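You operate a simulated robot arm through the tools that you are given. There is no shell and no other tool. Be economical: measure what you need, move in short steps, check, and stop when the job is done.

The job below is to be done with a simulated two-armed robot. You get a single attempt, and the scene is never put back.

JOB
Put the green tape roll on the top of the blue bench away on the top of the small grey rack. Put the cardboard core on the top of the grey cabinet away on the middle bay of the core rack. Take the brown paper roll from the top of the grey cabinet and leave it on top of the black reel there. Put the black block on the top of the blue bench away on the top of the grey table. Open the bottom drawer of the blue bench, put the roll labelled "crepe" from the top of the blue bench in the inside of the bottom drawer, then shut the drawer. Any order will do. Set down upright: cardboard core, brown paper roll.

The check looks at the end state, three seconds after you hand in, the way a careful person would. Anything else that was tipped, shoved, dropped, spilled or broken makes it a failure.

ROBOT AND FRAMES
Two 6-joint arms with two-finger parallel grippers on one trunk, on a base that drives. Base frame: it is fixed to the floor where the robot stands at the start and does not move with it; the origin is under the middle of the robot, x ahead of it, y to its left, z up. Readings come in mm, rad, newtons and seconds.
The left shoulder is at the start at [-96, 177, 781], the right one opposite. With the tool pointing down near the work surface each hand reaches from about 100 to 680 mm from the robot's upright axis, wherever it stands, measured 20 degrees to its own side. Places, roughly: beige roll, blue roll [500, 1000, 750]; black block (5x5x3 cm) [600, 1200, 900]; bottom drawer of the blue bench [400, 1200, 200]; brown paper roll [-6250, 1000, 1000]; cardboard core [-6500, 1250, 1000]; green tape roll (6x6x3 cm) [500, 200, 900]; inside of the bottom drawer [600, 1200, 200]; middle bay of the core rack [-6300, 1800, 800]; reel [-6250, 1250, 1000]; top of the grey table [400, -8100, 900]; top of the small grey rack (25x40 cm) [-3500, -8840, 940]. Payload 1.57 kg a hand.
Tool frame (each hand has its own): the origin (TCP) lies between the finger pads and is the grasp point; the fingertips stand 30 mm ahead of it; z points along the fingers, y is the line along which they close. Largest opening 80 mm; finger width 17, thickness 12; the body of the gripper, 40 by 82 mm, starts 80 mm behind the TCP.
Orientation is that of the tool frame in the base frame, as [roll, pitch, yaw] about the fixed x, y, z axes, in that order (R = Rz(yaw) Ry(pitch) Rx(roll)). With the fingers straight down and closing along the base's y, the tool's x points along the base's -x, its y along +y and its z along -z.

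CONTROLS
- The arms move only by the tool move_arm. It takes "left_rows", "right_rows" or both (then of equal length, played together; a hand with none holds still); each is a list of rows, each a list of 3 entries, a list of its own where there are three numbers: the shift along the base's x, y, z in m, then the turn, a rotation vector about the base's x, y, z in rad, then the closure in counts, from 0 (fully open) to 255 (shut). In form: [[[dx, dy, dz], [wx, wy, wz], grip], ...]. A call has 1 to 8 rows; each row shifts and turns the commanded pose from where the row before left it. A row lasts 0.2 s, in which the tool goes at most 50 mm and 0.15 rad; a call with a longer step from one row to the next is refused whole, and so is a gripper value outside its range. A pose out of reach is approached as far as the arm can. The call stops where the force on the tool passes 40 N (or 10 N more than at its start, if that is more) or the arm is blocked; 0.2 s more then pass. Each finger travels about 72 mm/s and halts on what it meets, pressing with about 33 N; the grip force reading is that of the motor and also rises with nothing between the fingers. The clock runs only during rows and for 0.2 s after the last one: add rows that do not move to give the fingers time. It gives the time, the measured TCP pose, the force on the tool (base axes), the opening and the grip force at its end, in the units of the frame above (readings bear some noise), with the torque about the TCP (base axes, N m) and any sound that the robot's microphone picked up.
- Cameras (640 x 400 px; columns grow to the right, rows downward): "scene" is now at [34.4, 43.4, 1515]; the picture's right is [0.52, -0.85, 0.00], its down [-0.54, -0.33, -0.78] and it looks along [0.66, 0.40, -0.63] (base axes); focal length 276 px, centre (320, 200). "left" rides on the left gripper at [72, 7, -122] in its tool frame; the picture's right is [-0.09, 1.00, 0.00], its down [-0.84, -0.08, -0.54] and it looks along [-0.54, -0.05, 0.84] (tool axes); focal length 238 px, centre (320, 200). "right" rides on the right gripper at [72, -7, -122] in its tool frame; the picture's right is [0.09, 1.00, 0.00], its down [-0.84, 0.08, -0.54] and it looks along [-0.54, 0.05, 0.84] (tool axes); focal length 238 px, centre (320, 200). There is no depth. A picture from a camera that has moved, and an enlarged one, comes with that camera's place and axes in the base frame and with its lens.
- camera(camera): a new picture of that camera. No time passes.
- slide_trunk(by): slides the trunk up (or, below 0, down) by that many mm; the arms and the scene camera ride with it, the base frame stays. It gives what a move gives, with no picture.
- steer(legs): drives the robot by 1 to 6 legs, each [ahead, left, turn to the left] in mm, mm and rad, along the robot's own axes; the way and the turn of a leg run together, so that a leg with both is an arc; at most 1500 mm and 3.142 rad a leg. The arms and the cameras ride along, it lands a little off, and it stops where it bumps. It gives what a move gives.
- turn_head(pan, tilt): turns the head with the scene camera to pan (to the left, within 2.496 rad either way) and tilt (down, from -0.506 to 1.204), counted from straight ahead of the robot. It gives what a move gives.
- zoom(camera, box): a new picture of the part [left, top, right, bottom] of that camera's present view, enlarged. No time passes.
- close_job(): hands the job in; it is judged then, once.

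Go step by step. Nothing tells you exact positions but the pictures and the camera data: compare them with the known pose of the tool, close in by small moves and look again before you grip or let go. The budget is 186 turns and 158 pictures, counting those below and the enlarged ones. Unless the task says otherwise, let go and move clear before handing in, and close with one line.

The tools are called after ">>>" by a JSON object that holds its "name" and its "arguments". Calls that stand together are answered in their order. move_arm: Moves the arms, as the interface text tells. Its arguments: {"type":"object","properties":{"left_rows":{"type":"array"},"right_rows":{"type":"array"}},"required":[]} The other tools are called the same way: slide_trunk (by) slides the trunk up or down; steer (legs) drives the base; turn_head (pan, tilt) turns the head that bears the scene camera; camera (camera) takes a picture; zoom (camera, box) takes an enlarged picture of a part of a camera's view; close_job () hands the job in.

At the start:

```text
clock: 0.0
left_tcp_pos: [382.0, 426.8, 1150.2]
left_tool_rot: [3.141, -0.001, 3.141]
left_ft_force: [0.0, 0.3, -0.5]
left_wrist_torque: [0.01, 0.0, -0.03]
left_finger_gap: 80.0
left_grip_force: 0.2
right_tcp_pos: [414.1, 5.1, 1082.2]
right_tool_rot: [3.141, -0.002, 3.141]
right_ft_force: [-0.4, 0.2, 0.2]
right_wrist_torque: [-0.03, -0.03, 0.02]
right_finger_gap: 80.1
right_grip_force: 0.0
trunk travel left (down, up): [-225.0, 103.0]
robot x, y, heading: [-0.8, 0.8, -0.001]
head pan, tilt: [0.545, 0.682]
```

scene: 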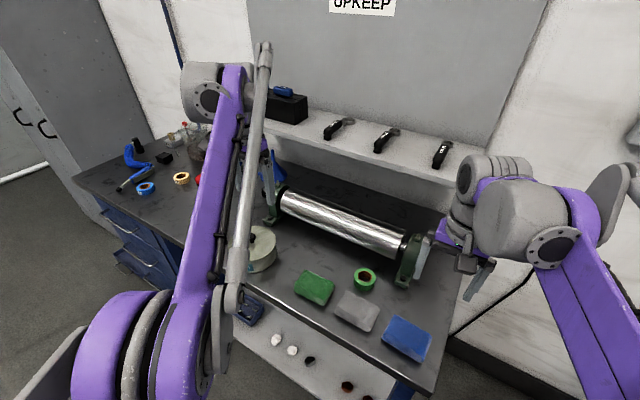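
right: 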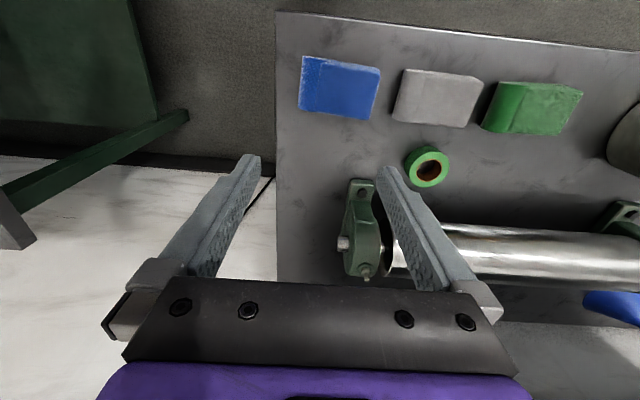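
left: 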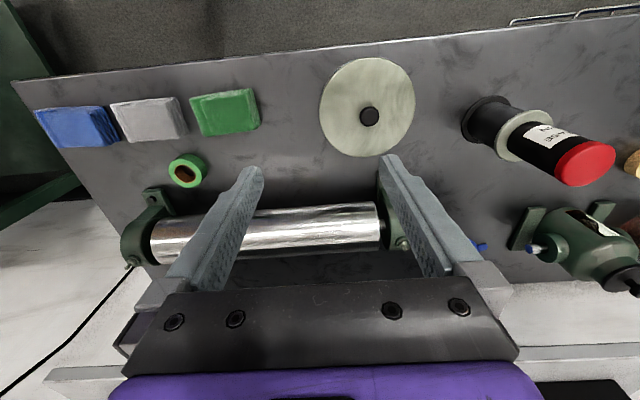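

The bench is ahead with the green tape near [470, 165, 890]; the rolls, black block and drawers are to the left. I'll enlarge the left part to read the labels.

>>> {"name": "zoom", "arguments": {"camera": "scene", "box": [70, 100, 230, 300]}}

>>> {"name": "turn_head", "arguments": {"pan": 1.2, "tilt": 0.6}}

>>> {"name": "camera", "arguments": {"camera": "scene"}}

```text
2.00 times, centred on (150, 200) of scene
camera zoom: at [34.4, 43.4, 1515.0], right [0.52, -0.85, 0.0], down [-0.54, -0.33, -0.78], along [0.66, 0.4, -0.63], focal length 552 px, centre (660, 200)
```

zoom: 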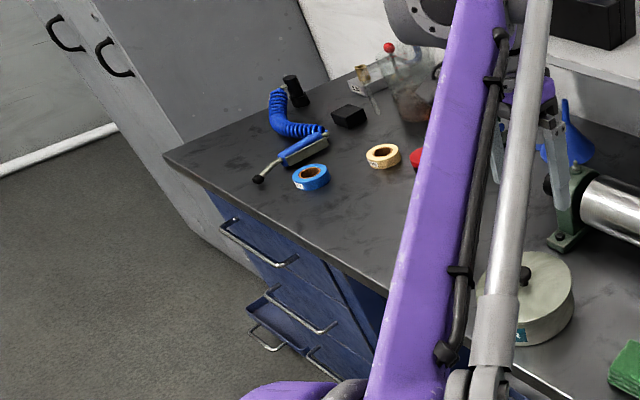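

```text
clock: 1.0
left_tcp_pos: [381.9, 428.4, 1149.8]
left_tool_rot: [-3.14, 0.0, 3.141]
left_ft_force: [0.4, -0.4, 0.2]
left_wrist_torque: [0.01, -0.03, 0.02]
left_finger_gap: 79.9
left_grip_force: 0.0
right_tcp_pos: [414.0, 5.9, 1081.1]
right_tool_rot: [-3.141, 0.0, -3.141]
right_ft_force: [-0.6, 0.1, 0.3]
right_wrist_torque: [0.0, 0.02, -0.01]
right_finger_gap: 80.0
right_grip_force: 0.0
trunk travel left (down, up): [-225.0, 103.0]
robot x, y, heading: [-1.0, -0.8, 0.001]
head pan, tilt: [1.201, 0.6]
```

```text
153 pictures are left
camera scene: at [-6.8, 81.4, 1522.1], right [0.93, -0.36, 0.0], down [-0.2, -0.53, -0.83], along [0.3, 0.77, -0.56], focal length 276 px, centre (320, 200)
```

scene: 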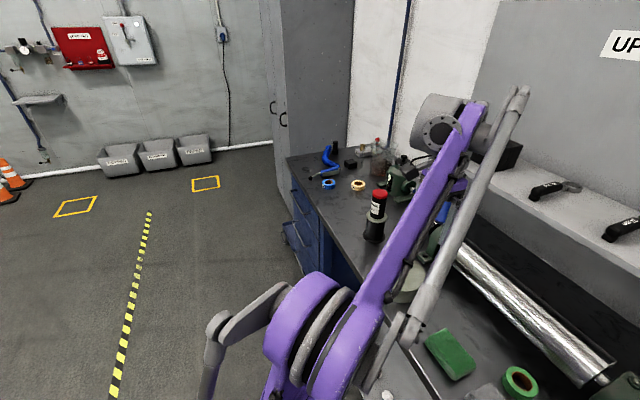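

The blue bench runs left to about y=1440, its front edge near x≈330. I drive left along it to get in front of the rolls and drawers.

>>> {"name": "steer", "arguments": {"legs": [[0, 750, 0]]}}

>>> {"name": "camera", "arguments": {"camera": "left"}}

>>> {"name": "turn_head", "arguments": {"pan": 0.7, "tilt": 0.9}}

>>> {"name": "camera", "arguments": {"camera": "scene"}}

```text
clock: 8.1
left_tcp_pos: [373.8, 1183.9, 1151.2]
left_tool_rot: [3.141, -0.001, -3.133]
left_ft_force: [-0.4, -0.4, -0.4]
left_wrist_torque: [0.03, -0.01, 0.01]
left_finger_gap: 80.0
left_grip_force: 0.1
right_tcp_pos: [410.6, 764.0, 1082.6]
right_tool_rot: [3.141, 0.0, -3.131]
right_ft_force: [-0.7, -0.3, 0.7]
right_wrist_torque: [0.02, -0.02, -0.02]
right_finger_gap: 80.0
right_grip_force: 0.1
trunk travel left (down, up): [-225.0, 103.0]
robot x, y, heading: [-3.9, 752.9, 0.007]
head pan, tilt: [1.201, 0.6]
```

```text
152 pictures are left
camera left: at [301.5, 1191.3, 1272.4], right [0.08, 1.0, 0.0], down [0.84, -0.07, 0.54], along [0.54, -0.05, -0.84], focal length 238 px, centre (320, 200)
```

left: 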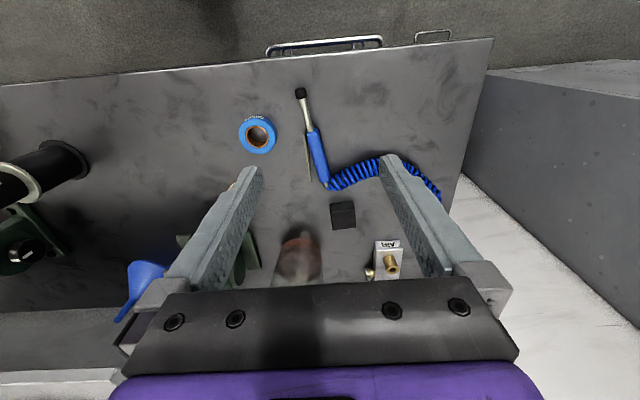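

```text
clock: 9.0
left_tcp_pos: [374.5, 1184.8, 1151.4]
left_tool_rot: [-3.141, 0.0, -3.133]
left_ft_force: [-0.1, 0.4, 0.1]
left_wrist_torque: [0.01, -0.02, 0.01]
left_finger_gap: 79.9
left_grip_force: 0.1
right_tcp_pos: [411.2, 763.2, 1082.9]
right_tool_rot: [3.141, 0.001, -3.133]
right_ft_force: [-0.1, -1.0, -0.2]
right_wrist_torque: [0.0, -0.01, 0.02]
right_finger_gap: 79.9
right_grip_force: 0.1
trunk travel left (down, up): [-225.0, 103.0]
robot x, y, heading: [-5.6, 755.9, 0.008]
head pan, tilt: [0.7, 0.901]
```

```text
151 pictures are left
camera scene: at [15.2, 801.7, 1497.3], right [0.65, -0.76, 0.0], down [-0.59, -0.51, -0.62], along [0.47, 0.4, -0.78], focal length 276 px, centre (320, 200)
```

scene: 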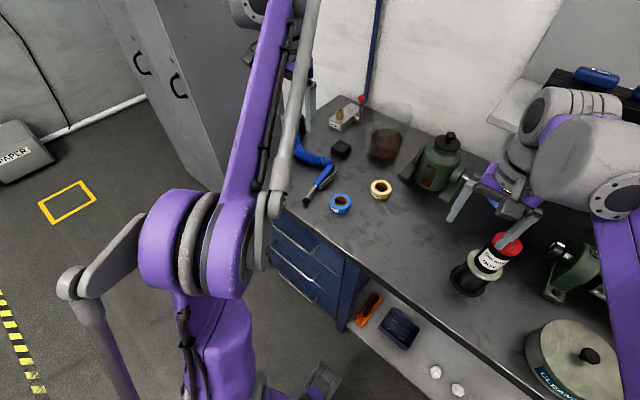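

>>> {"name": "zoom", "arguments": {"camera": "scene", "box": [310, 160, 410, 222]}}

>>> {"name": "zoom", "arguments": {"camera": "left", "box": [190, 90, 290, 152]}}

>>> {"name": "zoom", "arguments": {"camera": "scene", "box": [220, 200, 420, 325]}}

```text
6.40 times, centred on (360, 191) of scene
camera zoom: at [15.2, 801.7, 1497.3], right [0.65, -0.76, 0.0], down [-0.59, -0.51, -0.62], along [0.47, 0.4, -0.78], focal length 1766 px, centre (64, 258)
```

zoom: 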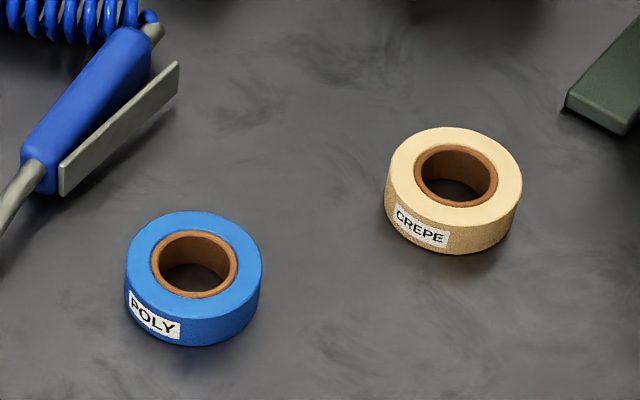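

```text
6.40 times, centred on (240, 121) of left
camera zoom: at [301.5, 1191.3, 1272.4], right [0.08, 1.0, 0.0], down [0.84, -0.07, 0.54], along [0.54, -0.05, -0.84], focal length 1525 px, centre (832, 706)
```

zoom: 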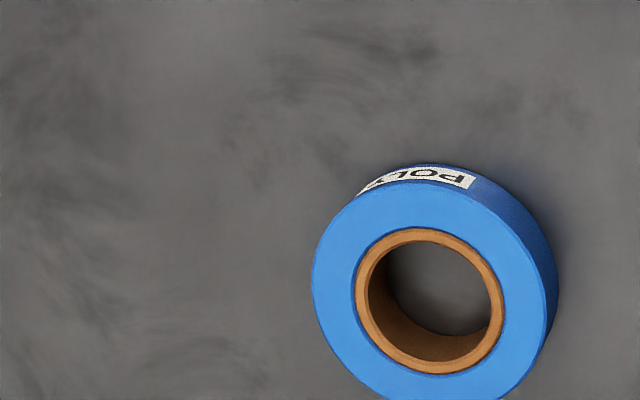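

```text
3.20 times, centred on (320, 262) of scene
camera zoom: at [15.2, 801.7, 1497.3], right [0.65, -0.76, 0.0], down [-0.59, -0.51, -0.62], along [0.47, 0.4, -0.78], focal length 883 px, centre (320, 0)
```

zoom: 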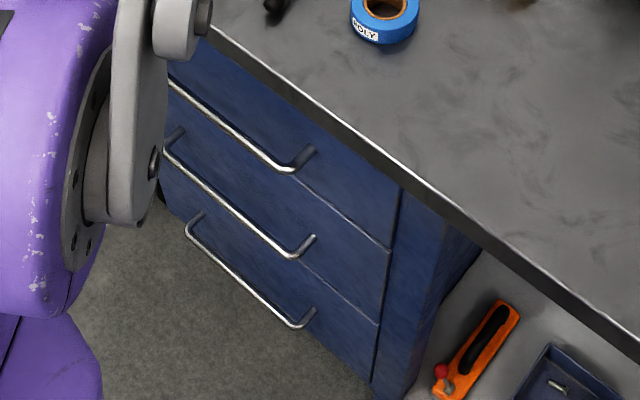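

Crepe is the beige roll, near [546, 1013, 876]; the blue roll is POLY. I tuck the left hand inward, then drive left so the right hand comes in line with the crepe roll.

>>> {"name": "move_arm", "arguments": {"left_rows": [[[0, -0.05, 0], [0, 0, 0], 0], [[0, -0.05, 0], [0, 0, 0], 0], [[0, -0.05, 0], [0, 0, 0], 0]]}}

>>> {"name": "steer", "arguments": {"legs": [[0, 250, 0]]}}

>>> {"name": "move_arm", "arguments": {"right_rows": [[[0.04, 0, -0.03], [0, 0, 0], 0], [[0.03, 0, -0.03], [0, 0, 0], 0], [[0.02, 0, -0.03], [0, 0, 0], 0]]}}

>>> {"name": "camera", "arguments": {"camera": "right"}}

```text
clock: 9.8
left_tcp_pos: [376.8, 1030.5, 1151.1]
left_tool_rot: [-3.141, 0.001, -3.133]
left_ft_force: [-0.3, -0.2, 0.4]
left_wrist_torque: [0.01, -0.01, 0.03]
left_finger_gap: 79.9
left_grip_force: 0.0
right_tcp_pos: [411.3, 761.6, 1082.2]
right_tool_rot: [3.141, 0.001, -3.133]
right_ft_force: [0.0, -0.5, 0.5]
right_wrist_torque: [0.03, 0.02, -0.03]
right_finger_gap: 80.1
right_grip_force: 0.1
trunk travel left (down, up): [-225.0, 103.0]
robot x, y, heading: [-4.8, 752.5, 0.01]
head pan, tilt: [0.7, 0.901]
```

```text
clock: 12.6
left_tcp_pos: [373.1, 1287.4, 1152.2]
left_tool_rot: [-3.141, 0.0, -3.129]
left_ft_force: [-0.4, -0.1, -0.5]
left_wrist_torque: [-0.03, 0.06, 0.02]
left_finger_gap: 79.9
left_grip_force: 0.2
right_tcp_pos: [408.8, 1017.9, 1082.2]
right_tool_rot: [-3.141, 0.001, -3.128]
right_ft_force: [1.1, -0.6, 0.9]
right_wrist_torque: [0.04, 0.01, -0.04]
right_finger_gap: 79.9
right_grip_force: 0.1
trunk travel left (down, up): [-225.0, 103.0]
robot x, y, heading: [-6.3, 1007.8, 0.014]
head pan, tilt: [0.7, 0.901]
```

```text
clock: 13.4
left_tcp_pos: [374.0, 1287.3, 1151.4]
left_tool_rot: [3.141, 0.0, -3.13]
left_ft_force: [-0.1, -0.7, -0.5]
left_wrist_torque: [0.01, 0.01, 0.03]
left_finger_gap: 80.2
left_grip_force: 0.1
right_tcp_pos: [497.9, 1017.0, 994.3]
right_tool_rot: [-3.142, 0.002, -3.129]
right_ft_force: [0.2, -0.2, 0.1]
right_wrist_torque: [0.01, 0.01, 0.01]
right_finger_gap: 80.2
right_grip_force: 0.1
trunk travel left (down, up): [-225.0, 103.0]
robot x, y, heading: [-6.0, 1006.7, 0.01]
head pan, tilt: [0.7, 0.901]
```

```text
147 pictures are left
camera right: at [424.5, 1009.9, 1114.9], right [-0.1, 0.99, 0.0], down [0.84, 0.09, 0.54], along [0.54, 0.06, -0.84], focal length 238 px, centre (320, 200)
```

right: 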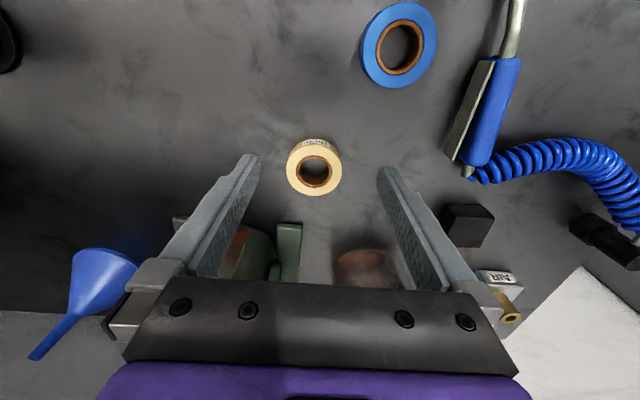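

The crepe roll's top centre is near [538, 1016, 876]. I bring the right hand over it and down to z≈895.

>>> {"name": "move_arm", "arguments": {"right_rows": [[[0.042, 0, 0], [0, 0, 0], 0], [[0, 0, -0.04], [0, 0, 0], 0], [[0, 0, -0.04], [0, 0, 0], 0], [[0, 0, -0.015], [0, 0, 0], 0]]}}

>>> {"name": "camera", "arguments": {"camera": "right"}}

>>> {"name": "turn_head", "arguments": {"pan": 0.0, "tilt": 0.8}}

>>> {"name": "camera", "arguments": {"camera": "scene"}}

```text
clock: 14.4
left_tcp_pos: [372.6, 1287.5, 1151.8]
left_tool_rot: [3.142, 0.0, -3.13]
left_ft_force: [1.3, -0.3, -1.1]
left_wrist_torque: [0.02, 0.01, -0.03]
left_finger_gap: 80.1
left_grip_force: 0.0
right_tcp_pos: [539.8, 1015.4, 896.4]
right_tool_rot: [3.141, 0.001, -3.13]
right_ft_force: [-0.7, 1.0, -0.3]
right_wrist_torque: [-0.02, -0.01, -0.02]
right_finger_gap: 80.0
right_grip_force: 0.0
trunk travel left (down, up): [-225.0, 103.0]
robot x, y, heading: [-10.3, 1007.3, 0.011]
head pan, tilt: [0.7, 0.901]
```

```text
146 pictures are left
camera right: at [466.4, 1008.3, 1018.3], right [-0.1, 0.99, 0.0], down [0.84, 0.09, 0.54], along [0.54, 0.06, -0.84], focal length 238 px, centre (320, 200)
```

right: 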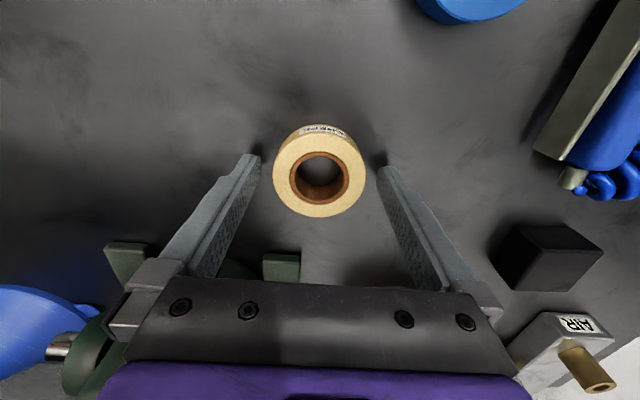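

```text
clock: 15.5
left_tcp_pos: [374.1, 1288.0, 1151.6]
left_tool_rot: [3.141, 0.0, -3.129]
left_ft_force: [-1.7, -0.4, -0.4]
left_wrist_torque: [-0.01, -0.03, 0.0]
left_finger_gap: 80.1
left_grip_force: 0.1
right_tcp_pos: [540.1, 1015.7, 896.1]
right_tool_rot: [3.142, -0.001, -3.129]
right_ft_force: [0.5, -0.1, 0.1]
right_wrist_torque: [0.01, 0.02, 0.02]
right_finger_gap: 79.9
right_grip_force: 0.2
trunk travel left (down, up): [-225.0, 103.0]
robot x, y, heading: [-4.8, 1005.9, 0.013]
head pan, tilt: [0.0, 0.799]
```

```text
145 pictures are left
camera scene: at [35.9, 1007.0, 1505.2], right [0.01, -1.0, 0.0], down [-0.72, -0.01, -0.7], along [0.7, 0.01, -0.72], focal length 276 px, centre (320, 200)
```

scene: 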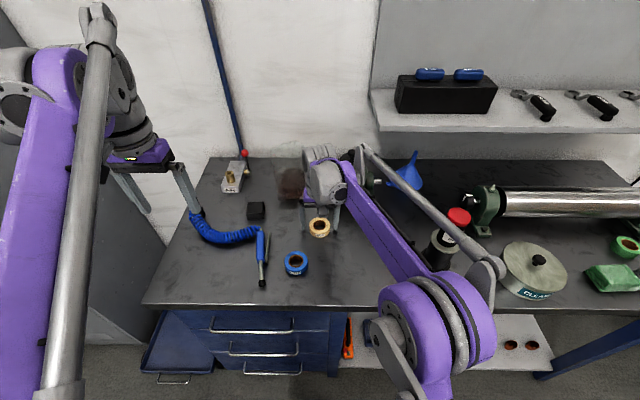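

Crepe sits centred between the fingers, with the bench top at z≈847. I lower 14 mm and close.

>>> {"name": "move_arm", "arguments": {"right_rows": [[[0.002, 0.001, -0.014], [0, 0, 0], 0], [[0, 0, 0], [0, 0, 0], 255], [[0, 0, 0], [0, 0, 0], 255], [[0, 0, 0], [0, 0, 0], 255]]}}

>>> {"name": "camera", "arguments": {"camera": "right"}}

>>> {"name": "zoom", "arguments": {"camera": "scene", "box": [120, 290, 360, 400]}}

```text
clock: 15.9
left_tcp_pos: [373.9, 1287.9, 1152.0]
left_tool_rot: [-3.141, 0.0, -3.129]
left_ft_force: [-0.6, -0.4, -0.8]
left_wrist_torque: [0.03, 0.02, 0.01]
left_finger_gap: 80.1
left_grip_force: 0.1
right_tcp_pos: [539.6, 1017.9, 890.2]
right_tool_rot: [-3.141, 0.0, -3.13]
right_ft_force: [-2.3, 5.6, 39.5]
right_wrist_torque: [-1.35, 0.46, -0.06]
right_finger_gap: 57.8
right_grip_force: 4.6
trunk travel left (down, up): [-225.0, 103.0]
robot x, y, heading: [-7.7, 1006.3, 0.015]
head pan, tilt: [0.0, 0.799]
stopped in row 2 (right hand): the force on the tool passed its limit at 59 N (the readings are from after the stop); the commanded pose is now the measured one
```

```text
144 pictures are left
camera right: at [467.5, 1009.6, 1011.6], right [-0.1, 0.99, 0.0], down [0.84, 0.09, 0.54], along [0.54, 0.06, -0.84], focal length 238 px, centre (320, 200)
```

right: 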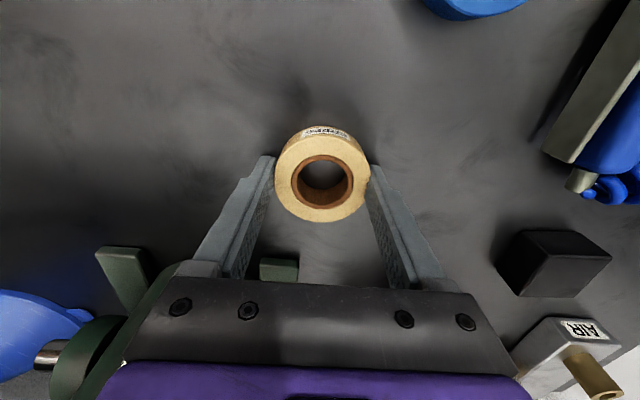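

```text
2.67 times, centred on (240, 345) of scene
camera zoom: at [35.0, 1006.9, 1505.3], right [0.01, -1.0, 0.0], down [-0.72, -0.01, -0.7], along [0.7, 0.01, -0.72], focal length 736 px, centre (533, -187)
```

zoom: 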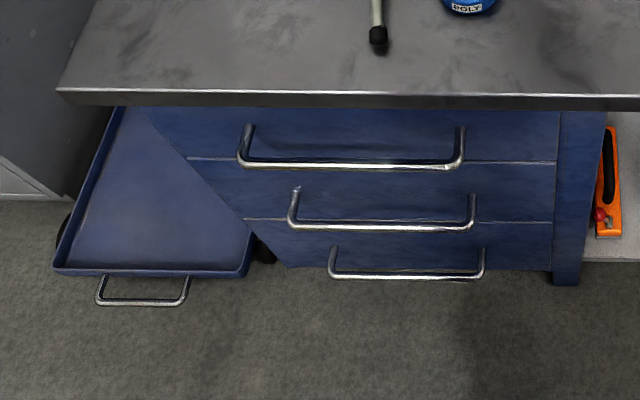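

The fingertips met the bench at TCP 890, so the top is at about z=860. I raise 3 mm and close on the roll; the blue tray on wheels left of the drawers is an obstacle to keep clear of.

>>> {"name": "move_arm", "arguments": {"right_rows": [[[0, 0, 0.003], [0, 0, 0], 150], [[0, 0, 0], [0, 0, 0], 255], [[0, 0, 0], [0, 0, 0], 255], [[0, 0, 0], [0, 0, 0], 255]]}}

>>> {"name": "move_arm", "arguments": {"right_rows": [[[0, 0, 0.04], [0, 0, 0], 255], [[0, 0, 0.05], [0, 0, 0], 255], [[0, 0, 0.05], [0, 0, 0], 255], [[-0.03, 0, 0.04], [0, 0, 0], 255], [[-0.05, 0, 0], [0, 0, 0], 255], [[-0.05, 0, 0], [0, 0, 0], 255]]}}

>>> {"name": "camera", "arguments": {"camera": "right"}}

```text
clock: 16.9
left_tcp_pos: [373.9, 1287.9, 1152.8]
left_tool_rot: [-3.141, -0.001, -3.131]
left_ft_force: [0.2, 1.2, 0.5]
left_wrist_torque: [0.05, -0.02, -0.01]
left_finger_gap: 80.2
left_grip_force: 0.0
right_tcp_pos: [542.5, 1017.4, 892.7]
right_tool_rot: [-3.141, 0.001, -3.13]
right_ft_force: [-0.4, -0.6, 0.1]
right_wrist_torque: [0.01, 0.0, 0.02]
right_finger_gap: 56.8
right_grip_force: 33.4
trunk travel left (down, up): [-225.0, 103.0]
robot x, y, heading: [-5.3, 1007.0, 0.01]
head pan, tilt: [0.0, 0.799]
```

```text
clock: 18.3
left_tcp_pos: [374.0, 1288.1, 1151.6]
left_tool_rot: [3.141, 0.0, -3.128]
left_ft_force: [-0.5, 0.4, 0.0]
left_wrist_torque: [0.0, -0.03, 0.0]
left_finger_gap: 79.9
left_grip_force: 0.1
right_tcp_pos: [412.5, 1014.3, 1072.9]
right_tool_rot: [3.141, 0.001, -3.13]
right_ft_force: [0.3, -0.3, 0.9]
right_wrist_torque: [-0.02, -0.02, 0.0]
right_finger_gap: 56.9
right_grip_force: 33.2
trunk travel left (down, up): [-225.0, 103.0]
robot x, y, heading: [-6.6, 1006.8, 0.014]
head pan, tilt: [0.0, 0.799]
```

```text
142 pictures are left
camera right: at [338.6, 1006.1, 1194.0], right [-0.1, 0.99, 0.0], down [0.83, 0.09, 0.54], along [0.54, 0.06, -0.84], focal length 238 px, centre (320, 200)
```

right: 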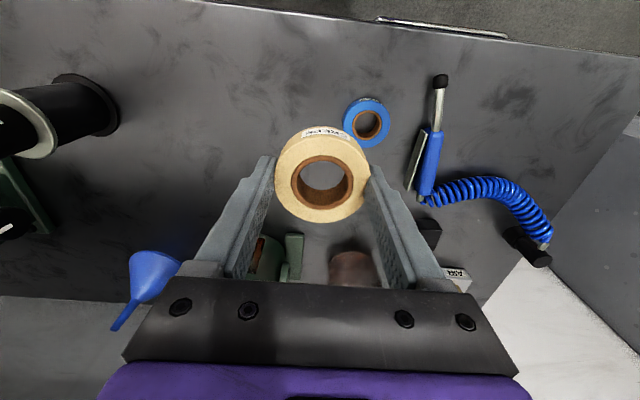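

The crepe roll is held securely. I back away from the bench, lower the trunk, and look at the drawer fronts.

>>> {"name": "steer", "arguments": {"legs": [[-600, 0, 0]]}}

>>> {"name": "slide_trunk", "arguments": {"by": -225}}

>>> {"name": "turn_head", "arguments": {"pan": 0.1, "tilt": 0.75}}

>>> {"name": "camera", "arguments": {"camera": "scene"}}

```text
clock: 21.7
left_tcp_pos: [-216.0, 1279.9, 1152.3]
left_tool_rot: [-3.141, 0.0, -3.129]
left_ft_force: [0.4, 0.2, 0.1]
left_wrist_torque: [0.0, -0.03, -0.03]
left_finger_gap: 79.6
left_grip_force: 0.0
right_tcp_pos: [-175.8, 1006.7, 1072.8]
right_tool_rot: [-3.14, 0.0, -3.127]
right_ft_force: [0.1, -0.3, -0.9]
right_wrist_torque: [-0.02, -0.01, -0.02]
right_finger_gap: 56.7
right_grip_force: 33.0
trunk travel left (down, up): [-225.0, 103.0]
robot x, y, heading: [-593.6, 1000.4, 0.019]
head pan, tilt: [0.0, 0.799]
```

```text
clock: 24.0
left_tcp_pos: [-215.7, 1280.9, 926.0]
left_tool_rot: [-3.141, -0.001, -3.127]
left_ft_force: [-0.5, -0.3, 0.1]
left_wrist_torque: [0.0, -0.01, 0.01]
left_finger_gap: 80.0
left_grip_force: 0.1
right_tcp_pos: [-174.4, 1007.1, 847.6]
right_tool_rot: [3.141, 0.0, -3.128]
right_ft_force: [-0.5, -0.2, 0.4]
right_wrist_torque: [0.01, 0.03, 0.06]
right_finger_gap: 56.9
right_grip_force: 33.1
trunk travel left (down, up): [0.0, 328.0]
robot x, y, heading: [-595.0, 997.0, 0.011]
head pan, tilt: [0.0, 0.799]
```

```text
clock: 24.7
left_tcp_pos: [-216.1, 1280.4, 925.3]
left_tool_rot: [-3.141, 0.0, -3.128]
left_ft_force: [-1.1, -0.5, 1.0]
left_wrist_torque: [0.02, 0.0, -0.01]
left_finger_gap: 80.1
left_grip_force: 0.1
right_tcp_pos: [-174.1, 1005.7, 846.0]
right_tool_rot: [-3.141, 0.0, -3.128]
right_ft_force: [-0.4, -0.3, -0.4]
right_wrist_torque: [0.0, 0.0, -0.03]
right_finger_gap: 56.6
right_grip_force: 33.2
trunk travel left (down, up): [0.0, 328.0]
robot x, y, heading: [-597.1, 1001.4, 0.013]
head pan, tilt: [0.099, 0.75]
```

```text
141 pictures are left
camera scene: at [-502.1, 1008.3, 1283.7], right [0.11, -0.99, 0.0], down [-0.68, -0.08, -0.73], along [0.73, 0.08, -0.68], focal length 276 px, centre (320, 200)
```

scene: 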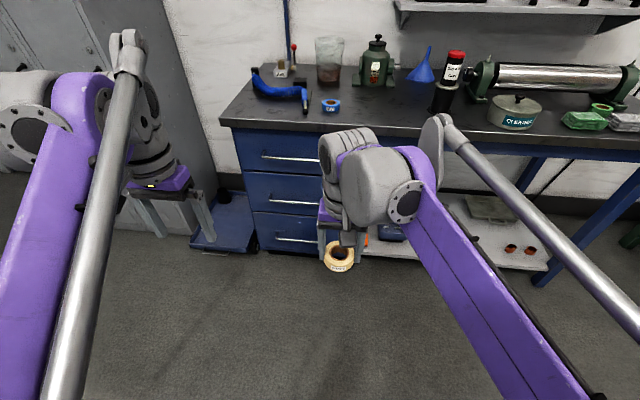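

The bottom drawer's handle is a bar near [296, 1202, 284]. I turn the left hand to point ahead with its fingers closing vertically, while lowering it to handle height.

>>> {"name": "move_arm", "arguments": {"left_rows": [[[0.007, -0.005, -0.04], [-0.0756, -0.0756, 0.0756], 0], [[0.007, -0.005, -0.04], [-0.0756, -0.0756, 0.0756], 0], [[0.007, -0.005, -0.04], [-0.0756, -0.0756, 0.0756], 0], [[0.007, -0.005, -0.04], [-0.0756, -0.0756, 0.0756], 0], [[0.007, -0.005, -0.04], [-0.0756, -0.0756, 0.0756], 0], [[0.007, -0.005, -0.04], [-0.0756, -0.0756, 0.0756], 0], [[0.007, -0.005, -0.04], [-0.0756, -0.0756, 0.0756], 0], [[0.007, -0.005, -0.04], [-0.0756, -0.0756, 0.0756], 0]]}}

>>> {"name": "move_arm", "arguments": {"left_rows": [[[0.007, -0.005, -0.04], [-0.0756, -0.0756, 0.0756], 0], [[0.007, -0.005, -0.04], [-0.0756, -0.0756, 0.0756], 0], [[0.007, -0.005, -0.04], [-0.0756, -0.0756, 0.0756], 0], [[0.007, -0.005, -0.04], [-0.0756, -0.0756, 0.0756], 0], [[0.007, -0.005, -0.04], [-0.0756, -0.0756, 0.0756], 0], [[0.007, -0.005, -0.04], [-0.0756, -0.0756, 0.0756], 0], [[0.007, -0.005, -0.04], [-0.0756, -0.0756, 0.0756], 0], [[0.007, -0.005, -0.04], [-0.0756, -0.0756, 0.0756], 0]]}}

>>> {"name": "camera", "arguments": {"camera": "left"}}

>>> {"name": "camera", "arguments": {"camera": "scene"}}

```text
clock: 26.5
left_tcp_pos: [-156.9, 1241.8, 606.3]
left_tool_rot: [-2.351, 0.331, -2.342]
left_ft_force: [-0.4, 0.0, -0.2]
left_wrist_torque: [0.0, -0.04, 0.0]
left_finger_gap: 80.1
left_grip_force: 0.1
right_tcp_pos: [-174.9, 1007.9, 847.3]
right_tool_rot: [-3.142, -0.002, -3.128]
right_ft_force: [1.1, -0.5, -0.2]
right_wrist_torque: [0.0, 0.0, -0.01]
right_finger_gap: 56.6
right_grip_force: 32.9
trunk travel left (down, up): [0.0, 328.0]
robot x, y, heading: [-590.4, 1000.1, 0.012]
head pan, tilt: [0.099, 0.75]
```

```text
clock: 28.3
left_tcp_pos: [2.8, 1222.5, 341.5]
left_tool_rot: [-1.571, -0.012, -1.572]
left_ft_force: [0.1, 0.5, 0.4]
left_wrist_torque: [0.02, 0.0, 0.01]
left_finger_gap: 79.7
left_grip_force: 0.0
left hand out of reach, approached as far as the arm can: row 3, 4, 5, 6, 7
right_tcp_pos: [-174.6, 1007.0, 846.5]
right_tool_rot: [3.14, 0.002, -3.128]
right_ft_force: [0.2, 0.4, -0.7]
right_wrist_torque: [0.0, 0.0, 0.01]
right_finger_gap: 56.5
right_grip_force: 32.6
trunk travel left (down, up): [0.0, 328.0]
robot x, y, heading: [-591.7, 996.2, 0.015]
head pan, tilt: [0.099, 0.75]
```

```text
140 pictures are left
camera left: at [-120.4, 1152.5, 334.1], right [0.0, 0.08, -1.0], down [-0.54, 0.84, 0.07], along [0.84, 0.54, 0.04], focal length 238 px, centre (320, 200)
```

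left: 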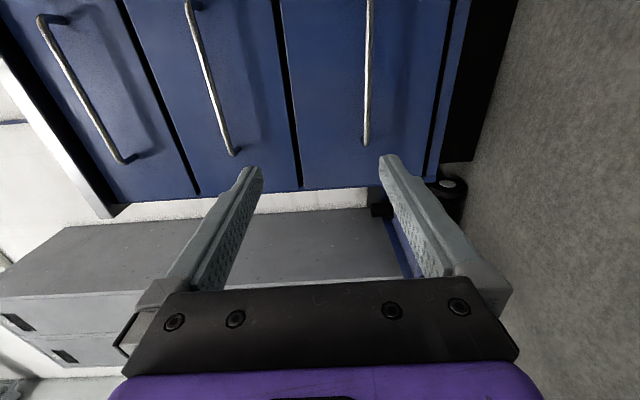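

```text
139 pictures are left
camera scene: at [-501.9, 1008.3, 1283.7], right [0.11, -0.99, 0.0], down [-0.68, -0.08, -0.73], along [0.73, 0.08, -0.68], focal length 276 px, centre (320, 200)
```

scene: 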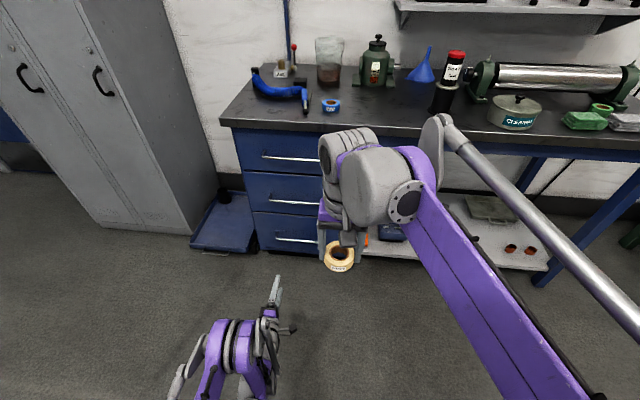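

The hand points ahead at [3, 1222, 341]; the hand camera puts the bottom handle at z≈260, spanning y up to ~1308. I lower the hand to handle height.

>>> {"name": "move_arm", "arguments": {"left_rows": [[[0, -0.005, -0.025], [0, 0, 0], 0], [[0, -0.005, -0.025], [0, 0, 0], 0], [[0, -0.005, -0.025], [0, 0, 0], 0]]}}

>>> {"name": "camera", "arguments": {"camera": "left"}}

```text
clock: 29.1
left_tcp_pos: [-0.3, 1210.8, 331.5]
left_tool_rot: [-1.575, -0.014, -1.573]
left_ft_force: [0.4, -0.5, 0.0]
left_wrist_torque: [0.0, 0.0, 0.0]
left_finger_gap: 80.0
left_grip_force: 0.0
left hand out of reach, approached as far as the arm can: row 1, 2, 3
right_tcp_pos: [-173.1, 1007.8, 847.6]
right_tool_rot: [-3.14, 0.0, -3.127]
right_ft_force: [0.5, 0.2, -0.5]
right_wrist_torque: [0.03, -0.01, 0.01]
right_finger_gap: 56.8
right_grip_force: 32.7
trunk travel left (down, up): [0.0, 328.0]
robot x, y, heading: [-595.5, 1000.4, 0.014]
head pan, tilt: [0.099, 0.75]
```

```text
138 pictures are left
camera left: at [-122.8, 1138.8, 325.8], right [0.0, 0.08, -1.0], down [-0.54, 0.84, 0.07], along [0.84, 0.54, 0.04], focal length 238 px, centre (320, 200)
```

left: 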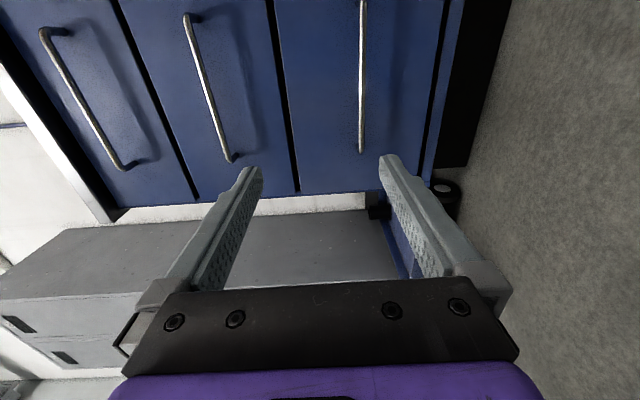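

The arm is projecting to its nearest reachable pose. I move the command forward to see whether the lower height opens up further out.

>>> {"name": "move_arm", "arguments": {"left_rows": [[[0.05, 0, 0], [0, 0, 0], 0], [[0.05, 0, 0], [0, 0, 0], 0], [[0.05, 0, 0], [0, 0, 0], 0]]}}

```text
clock: 29.9
left_tcp_pos: [139.5, 1213.3, 361.5]
left_tool_rot: [-1.576, -0.014, -1.58]
left_ft_force: [0.3, 0.1, 1.1]
left_wrist_torque: [0.0, 0.03, 0.0]
left_finger_gap: 80.3
left_grip_force: 0.0
left hand out of reach, approached as far as the arm can: row 2, 3
right_tcp_pos: [-174.7, 1006.4, 847.4]
right_tool_rot: [-3.14, 0.0, -3.128]
right_ft_force: [0.6, -1.1, 0.5]
right_wrist_torque: [-0.02, -0.05, -0.01]
right_finger_gap: 56.7
right_grip_force: 33.3
trunk travel left (down, up): [0.0, 328.0]
robot x, y, heading: [-598.0, 1000.4, 0.014]
head pan, tilt: [0.099, 0.75]
```

It now sits at the outer limit, so the sensible region is nearer in. I pull back and down and see where it lands.

>>> {"name": "move_arm", "arguments": {"left_rows": [[[-0.05, 0, -0.01], [0, 0, 0], 0], [[-0.05, 0, -0.02], [0, 0, 0], 0], [[-0.05, 0, -0.02], [0, 0, 0], 0], [[-0.05, 0, -0.02], [0, 0, 0], 0], [[-0.05, 0, -0.02], [0, 0, 0], 0]]}}

```text
refused: row 1 steps farther than a row can; nothing moved
```

>>> {"name": "move_arm", "arguments": {"left_rows": [[[-0.045, 0, -0.01], [0, 0, 0], 0], [[-0.045, 0, -0.02], [0, 0, 0], 0], [[-0.045, 0, -0.02], [0, 0, 0], 0], [[-0.045, 0, -0.02], [0, 0, 0], 0]]}}

```text
clock: 30.9
left_tcp_pos: [-1.5, 1219.5, 331.3]
left_tool_rot: [-1.575, -0.013, -1.572]
left_ft_force: [0.3, 0.6, 0.0]
left_wrist_torque: [-0.03, -0.01, -0.01]
left_finger_gap: 79.7
left_grip_force: 0.0
left hand out of reach, approached as far as the arm can: row 2, 3, 4
right_tcp_pos: [-175.4, 1008.1, 847.9]
right_tool_rot: [3.141, -0.001, -3.127]
right_ft_force: [0.0, -0.3, 0.4]
right_wrist_torque: [0.0, 0.02, -0.04]
right_finger_gap: 56.6
right_grip_force: 33.2
trunk travel left (down, up): [0.0, 328.0]
robot x, y, heading: [-593.2, 999.7, 0.014]
head pan, tilt: [0.099, 0.75]
```

With a level tool the low limit is z≈331 here. I tilt the tool nose-down by 0.4 rad and lower to z≈265.

>>> {"name": "move_arm", "arguments": {"left_rows": [[[0, -0.005, 0], [0, 0.13, 0], 0], [[0, -0.005, 0], [0, 0.13, 0], 0], [[0, 0, 0], [0, 0.14, 0], 0], [[0, 0, -0.03], [0, 0, 0], 0], [[0, 0, -0.035], [0, 0, 0], 0]]}}

>>> {"name": "camera", "arguments": {"camera": "left"}}

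```text
clock: 32.1
left_tcp_pos: [1.6, 1198.5, 276.9]
left_tool_rot: [-1.83, -0.022, -1.599]
left_ft_force: [0.5, -0.1, 1.4]
left_wrist_torque: [0.01, -0.04, 0.03]
left_finger_gap: 79.9
left_grip_force: 0.1
left hand out of reach, approached as far as the arm can: row 3, 5
right_tcp_pos: [-175.0, 1007.3, 847.2]
right_tool_rot: [-3.141, 0.0, -3.127]
right_ft_force: [0.2, -1.2, -0.3]
right_wrist_torque: [0.01, 0.0, -0.01]
right_finger_gap: 56.9
right_grip_force: 33.5
trunk travel left (down, up): [0.0, 328.0]
robot x, y, heading: [-593.6, 999.9, 0.013]
head pan, tilt: [0.099, 0.75]
```

```text
137 pictures are left
camera left: at [-120.7, 1131.2, 301.8], right [-0.25, 0.08, -0.96], down [-0.48, 0.86, 0.2], along [0.84, 0.51, -0.18], focal length 238 px, centre (320, 200)
```

left: 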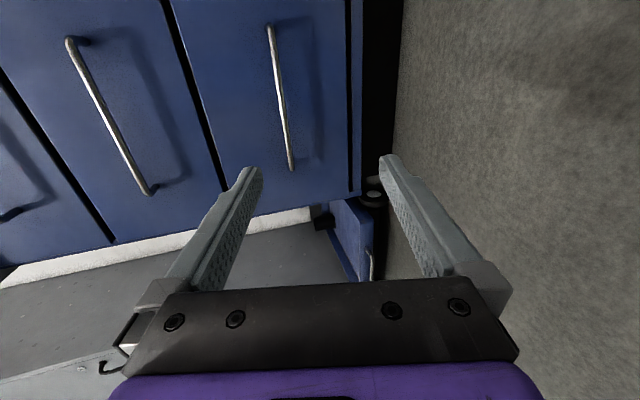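

The handle bar lies at z≈260, y 1087–1305. I tilt slightly more and drop to z≈262, then drive forward about 210 mm.

>>> {"name": "move_arm", "arguments": {"left_rows": [[[0, 0, 0], [0, 0.1, 0], 0], [[0, 0, 0], [0, 0.1, 0], 0], [[0, 0, -0.015], [0, 0, 0], 0]]}}

>>> {"name": "steer", "arguments": {"legs": [[210, 0, -0.013]]}}

>>> {"name": "camera", "arguments": {"camera": "left"}}

```text
clock: 32.9
left_tcp_pos: [0.4, 1198.5, 263.4]
left_tool_rot: [-2.028, -0.026, -1.596]
left_ft_force: [0.2, -0.2, -0.2]
left_wrist_torque: [-0.03, 0.01, 0.04]
left_finger_gap: 80.1
left_grip_force: 0.1
right_tcp_pos: [-174.8, 1008.1, 847.6]
right_tool_rot: [-3.141, 0.0, -3.126]
right_ft_force: [-0.2, -0.5, -0.8]
right_wrist_torque: [-0.03, 0.02, 0.0]
right_finger_gap: 56.8
right_grip_force: 33.0
trunk travel left (down, up): [0.0, 328.0]
robot x, y, heading: [-596.8, 1003.1, 0.018]
head pan, tilt: [0.099, 0.75]
```

```text
clock: 34.6
left_tcp_pos: [222.4, 1195.4, 263.1]
left_tool_rot: [-2.027, -0.026, -1.607]
left_ft_force: [0.4, -0.3, -0.3]
left_wrist_torque: [0.01, 0.04, -0.01]
left_finger_gap: 79.8
left_grip_force: 0.1
right_tcp_pos: [44.8, 1003.1, 846.6]
right_tool_rot: [-3.141, 0.0, -3.139]
right_ft_force: [-0.8, 0.1, -1.0]
right_wrist_torque: [0.0, -0.04, 0.02]
right_finger_gap: 57.0
right_grip_force: 33.6
trunk travel left (down, up): [0.0, 328.0]
robot x, y, heading: [-372.2, 999.8, 0.005]
head pan, tilt: [0.099, 0.75]
```

```text
136 pictures are left
camera left: at [106.7, 1128.4, 312.5], right [-0.44, 0.08, -0.9], down [-0.42, 0.86, 0.29], along [0.79, 0.5, -0.34], focal length 238 px, centre (320, 200)
```

left: 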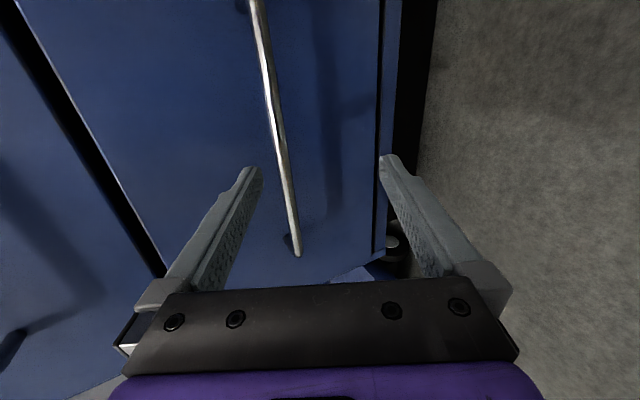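

The bar is at about [296, ~1196, 262], centred between the fingers. I half-close the fingers and reach forward 58 mm with the arm.

>>> {"name": "move_arm", "arguments": {"left_rows": [[[0, 0, 0], [0, 0, 0], 128], [[0, 0, 0], [0, 0, 0], 128], [[0.03, 0, 0], [0, 0, 0], 128], [[0.028, 0, 0], [0, 0, 0], 128]]}}

>>> {"name": "camera", "arguments": {"camera": "left"}}

```text
clock: 35.6
left_tcp_pos: [276.8, 1193.3, 264.5]
left_tool_rot: [-2.027, -0.026, -1.603]
left_ft_force: [-0.4, -0.5, 0.6]
left_wrist_torque: [-0.01, -0.02, -0.01]
left_finger_gap: 39.9
left_grip_force: 0.1
right_tcp_pos: [44.8, 1005.3, 846.7]
right_tool_rot: [3.141, 0.0, -3.137]
right_ft_force: [0.1, 0.5, -0.3]
right_wrist_torque: [0.01, 0.01, -0.01]
right_finger_gap: 56.7
right_grip_force: 33.4
trunk travel left (down, up): [0.0, 328.0]
robot x, y, heading: [-375.8, 1000.5, 0.001]
head pan, tilt: [0.099, 0.75]
```

```text
135 pictures are left
camera left: at [161.6, 1127.0, 314.7], right [-0.44, 0.08, -0.9], down [-0.42, 0.86, 0.29], along [0.79, 0.5, -0.34], focal length 238 px, centre (320, 200)
```

left: 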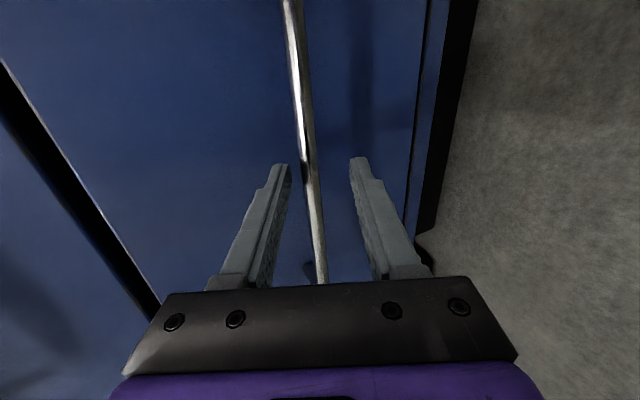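

The bar lies between the fingers. I move 8 mm further and close.

>>> {"name": "move_arm", "arguments": {"left_rows": [[[0.008, 0, 0], [0, 0, 0], 128], [[0, 0, 0], [0, 0, 0], 255], [[0, 0, 0], [0, 0, 0], 255], [[0, 0, 0], [0, 0, 0], 255]]}}

```text
clock: 36.6
left_tcp_pos: [286.1, 1193.6, 268.4]
left_tool_rot: [-2.02, -0.024, -1.603]
left_ft_force: [2.9, -1.7, 31.9]
left_wrist_torque: [0.26, -0.37, -0.19]
left_finger_gap: 11.6
left_grip_force: 28.8
right_tcp_pos: [44.0, 1004.0, 848.1]
right_tool_rot: [-3.142, 0.004, -3.137]
right_ft_force: [-0.3, 0.1, -0.6]
right_wrist_torque: [-0.02, -0.01, 0.0]
right_finger_gap: 56.7
right_grip_force: 32.9
trunk travel left (down, up): [0.0, 328.0]
robot x, y, heading: [-375.5, 1000.2, 0.007]
head pan, tilt: [0.099, 0.75]
```

The handle is gripped (gap 11.6 mm). I relieve the vertical load, then pull the drawer a little.

>>> {"name": "move_arm", "arguments": {"left_rows": [[[0, 0, 0.004], [0, 0, 0], 255], [[-0.02, 0, 0], [0, 0, 0], 255], [[-0.03, 0, 0], [0, 0, 0], 255]]}}

>>> {"name": "camera", "arguments": {"camera": "left"}}

```text
clock: 37.4
left_tcp_pos: [235.2, 1194.4, 268.1]
left_tool_rot: [-2.03, -0.026, -1.605]
left_ft_force: [-1.1, 0.8, 7.8]
left_wrist_torque: [0.24, -0.06, -0.45]
left_finger_gap: 11.6
left_grip_force: 29.2
right_tcp_pos: [43.9, 1004.6, 847.4]
right_tool_rot: [-3.142, 0.001, -3.137]
right_ft_force: [0.3, 0.1, -1.0]
right_wrist_torque: [0.01, 0.01, 0.0]
right_finger_gap: 56.7
right_grip_force: 33.1
trunk travel left (down, up): [0.0, 328.0]
robot x, y, heading: [-370.8, 1002.9, 0.009]
head pan, tilt: [0.099, 0.75]
```

```text
134 pictures are left
camera left: at [119.8, 1128.3, 317.0], right [-0.44, 0.08, -0.9], down [-0.42, 0.86, 0.29], along [0.79, 0.5, -0.34], focal length 238 px, centre (320, 200)
```

left: 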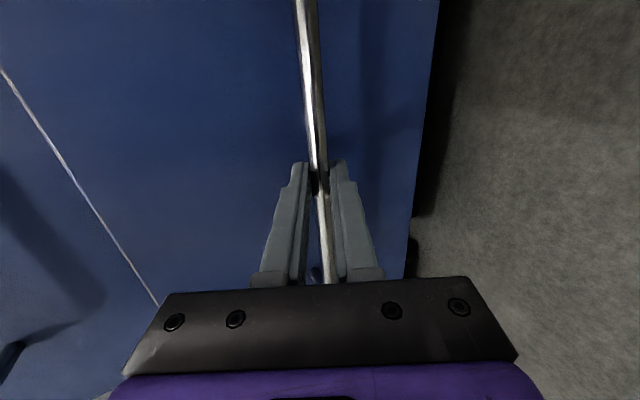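

The drawer slides easily. I pull it out a further 200 mm by driving back, then look.

>>> {"name": "steer", "arguments": {"legs": [[-200, 0, 0]]}}

>>> {"name": "camera", "arguments": {"camera": "scene"}}

>>> {"name": "camera", "arguments": {"camera": "right"}}

```text
clock: 39.0
left_tcp_pos: [37.0, 1194.5, 266.6]
left_tool_rot: [-2.027, -0.028, -1.604]
left_ft_force: [0.0, 9.8, 0.4]
left_wrist_torque: [0.5, -0.02, 0.14]
left_finger_gap: 12.1
left_grip_force: 29.4
right_tcp_pos: [-155.3, 1003.1, 846.0]
right_tool_rot: [-3.14, -0.001, -3.138]
right_ft_force: [-0.5, 0.1, -0.8]
right_wrist_torque: [-0.01, 0.01, 0.01]
right_finger_gap: 56.6
right_grip_force: 32.8
trunk travel left (down, up): [0.0, 328.0]
robot x, y, heading: [-572.3, 998.6, 0.003]
head pan, tilt: [0.099, 0.75]
```

```text
133 pictures are left
camera scene: at [-482.4, 1008.9, 1283.7], right [0.1, -0.99, 0.0], down [-0.68, -0.07, -0.73], along [0.73, 0.07, -0.68], focal length 276 px, centre (320, 200)
```

scene: 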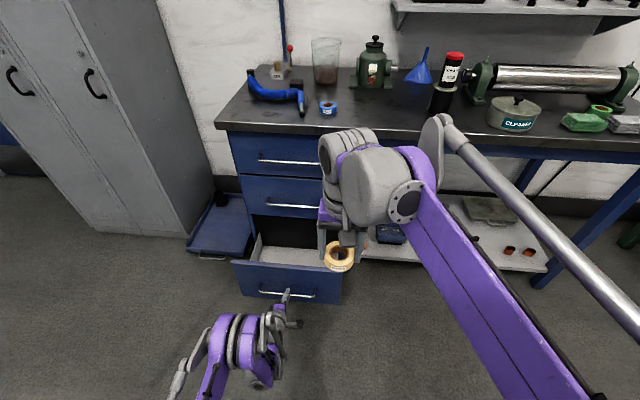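

```text
132 pictures are left
camera right: at [-228.9, 997.0, 968.7], right [-0.1, 1.0, 0.0], down [0.84, 0.08, 0.54], along [0.54, 0.05, -0.84], focal length 238 px, centre (320, 200)
```

right: 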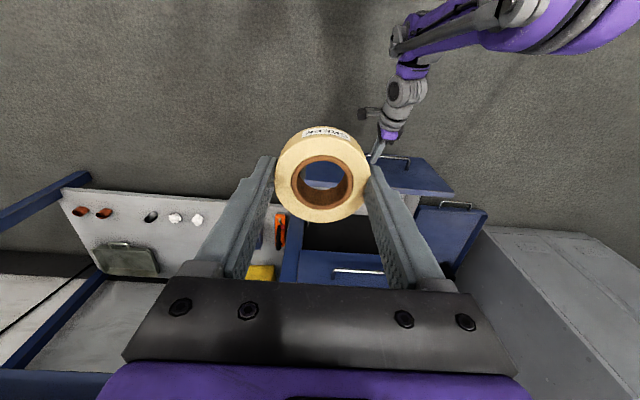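

The drawer is open about 250 mm. I let go of the handle, back the left hand off and raise it so the robot can come forward for the right hand to reach in.

>>> {"name": "move_arm", "arguments": {"left_rows": [[[0, 0, 0], [0, 0, 0], 60], [[0, 0, 0], [0, 0, 0], 60], [[0, 0, 0], [0, 0, 0], 60], [[-0.04, 0, 0.018], [0, 0, 0], 60], [[-0.04, 0, 0.02], [0, 0, 0], 60], [[-0.02, 0, 0.045], [0, 0, 0], 60], [[-0.02, 0, 0.045], [0, 0, 0], 60], [[-0.02, 0, 0.045], [0, 0, 0], 60]]}}

>>> {"name": "move_arm", "arguments": {"left_rows": [[[-0.02, 0.01, 0.04], [0, 0, 0], 60], [[-0.02, 0.01, 0.04], [0, 0, 0], 60], [[-0.02, 0.01, 0.04], [0, 0, 0], 60], [[-0.02, 0.01, 0.04], [0, 0, 0], 60]]}}

>>> {"name": "turn_head", "arguments": {"pan": 0.15, "tilt": 0.9}}

>>> {"name": "camera", "arguments": {"camera": "scene"}}

```text
clock: 40.8
left_tcp_pos: [-44.6, 1201.4, 449.4]
left_tool_rot: [-2.027, -0.026, -1.604]
left_ft_force: [0.4, -0.8, -0.7]
left_wrist_torque: [-0.03, 0.02, -0.02]
left_finger_gap: 61.1
left_grip_force: 0.1
left hand out of reach, approached as far as the arm can: row 4, 5, 6, 7
right_tcp_pos: [-156.2, 1003.7, 847.2]
right_tool_rot: [-3.141, 0.002, -3.138]
right_ft_force: [0.3, -0.4, -1.5]
right_wrist_torque: [0.01, -0.01, -0.02]
right_finger_gap: 56.7
right_grip_force: 33.3
trunk travel left (down, up): [0.0, 328.0]
robot x, y, heading: [-574.8, 999.8, 0.005]
head pan, tilt: [0.099, 0.75]
```

```text
clock: 41.8
left_tcp_pos: [-119.7, 1237.2, 606.9]
left_tool_rot: [-2.026, -0.026, -1.606]
left_ft_force: [0.7, 1.1, 0.4]
left_wrist_torque: [0.01, -0.04, -0.05]
left_finger_gap: 61.2
left_grip_force: 0.0
right_tcp_pos: [-156.0, 1004.7, 848.0]
right_tool_rot: [3.141, 0.002, -3.138]
right_ft_force: [-0.1, 0.1, -0.5]
right_wrist_torque: [0.02, 0.0, 0.0]
right_finger_gap: 56.9
right_grip_force: 33.2
trunk travel left (down, up): [0.0, 328.0]
robot x, y, heading: [-577.1, 997.4, 0.004]
head pan, tilt: [0.099, 0.75]
```

```text
clock: 42.5
left_tcp_pos: [-118.3, 1237.3, 607.1]
left_tool_rot: [-2.026, -0.026, -1.603]
left_ft_force: [-0.2, -0.8, 0.3]
left_wrist_torque: [0.01, 0.0, 0.03]
left_finger_gap: 61.0
left_grip_force: 0.0
right_tcp_pos: [-156.0, 1004.2, 846.9]
right_tool_rot: [-3.141, -0.001, -3.137]
right_ft_force: [-0.1, -0.2, -0.1]
right_wrist_torque: [0.01, 0.01, 0.02]
right_finger_gap: 57.0
right_grip_force: 32.8
trunk travel left (down, up): [0.0, 328.0]
robot x, y, heading: [-575.9, 1003.8, 0.005]
head pan, tilt: [0.15, 0.901]
```

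```text
131 pictures are left
camera scene: at [-490.3, 1011.7, 1271.9], right [0.15, -0.99, 0.0], down [-0.77, -0.12, -0.62], along [0.61, 0.09, -0.78], focal length 276 px, centre (320, 200)
```

scene: 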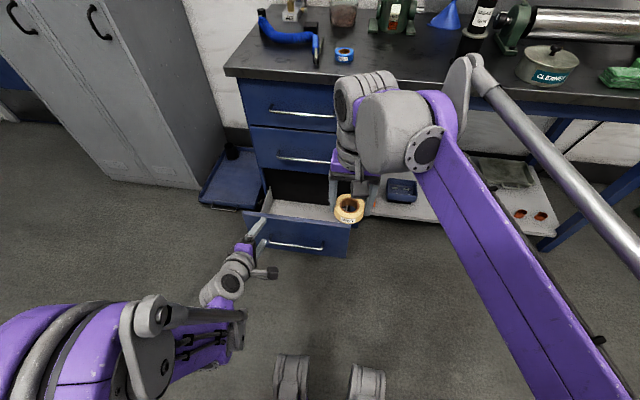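

I drive forward and slightly left so the right hand sits over the drawer.

>>> {"name": "steer", "arguments": {"legs": [[270, 100, 0]]}}

>>> {"name": "camera", "arguments": {"camera": "right"}}

>>> {"name": "camera", "arguments": {"camera": "scene"}}

```text
clock: 44.5
left_tcp_pos: [148.2, 1339.2, 606.0]
left_tool_rot: [-2.027, -0.026, -1.604]
left_ft_force: [-0.4, 0.3, -0.8]
left_wrist_torque: [0.02, 0.01, -0.05]
left_finger_gap: 61.4
left_grip_force: 0.1
right_tcp_pos: [112.1, 1104.5, 847.6]
right_tool_rot: [-3.141, 0.0, -3.14]
right_ft_force: [0.7, -0.2, -0.6]
right_wrist_torque: [0.02, 0.03, 0.02]
right_finger_gap: 56.6
right_grip_force: 33.1
trunk travel left (down, up): [0.0, 328.0]
robot x, y, heading: [-308.3, 1101.7, 0.006]
head pan, tilt: [0.15, 0.901]
```

```text
130 pictures are left
camera right: at [38.4, 1098.0, 968.6], right [-0.09, 1.0, 0.0], down [0.84, 0.08, 0.54], along [0.54, 0.05, -0.84], focal length 238 px, centre (320, 200)
```

right: 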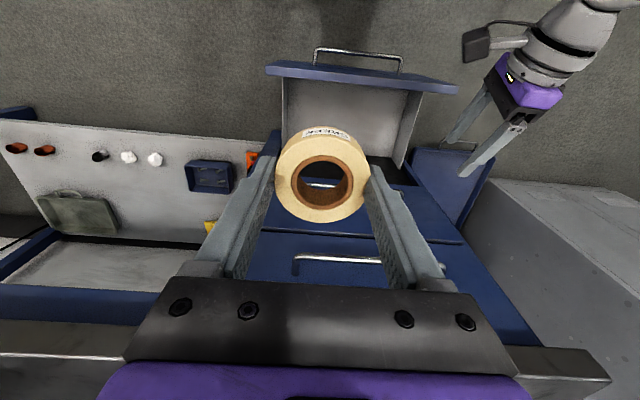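

```text
129 pictures are left
camera scene: at [-222.7, 1113.0, 1271.8], right [0.15, -0.99, 0.0], down [-0.77, -0.12, -0.62], along [0.61, 0.09, -0.78], focal length 276 px, centre (320, 200)
```

scene: 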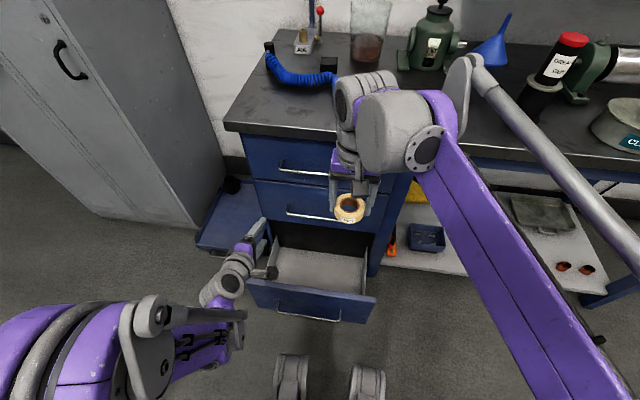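

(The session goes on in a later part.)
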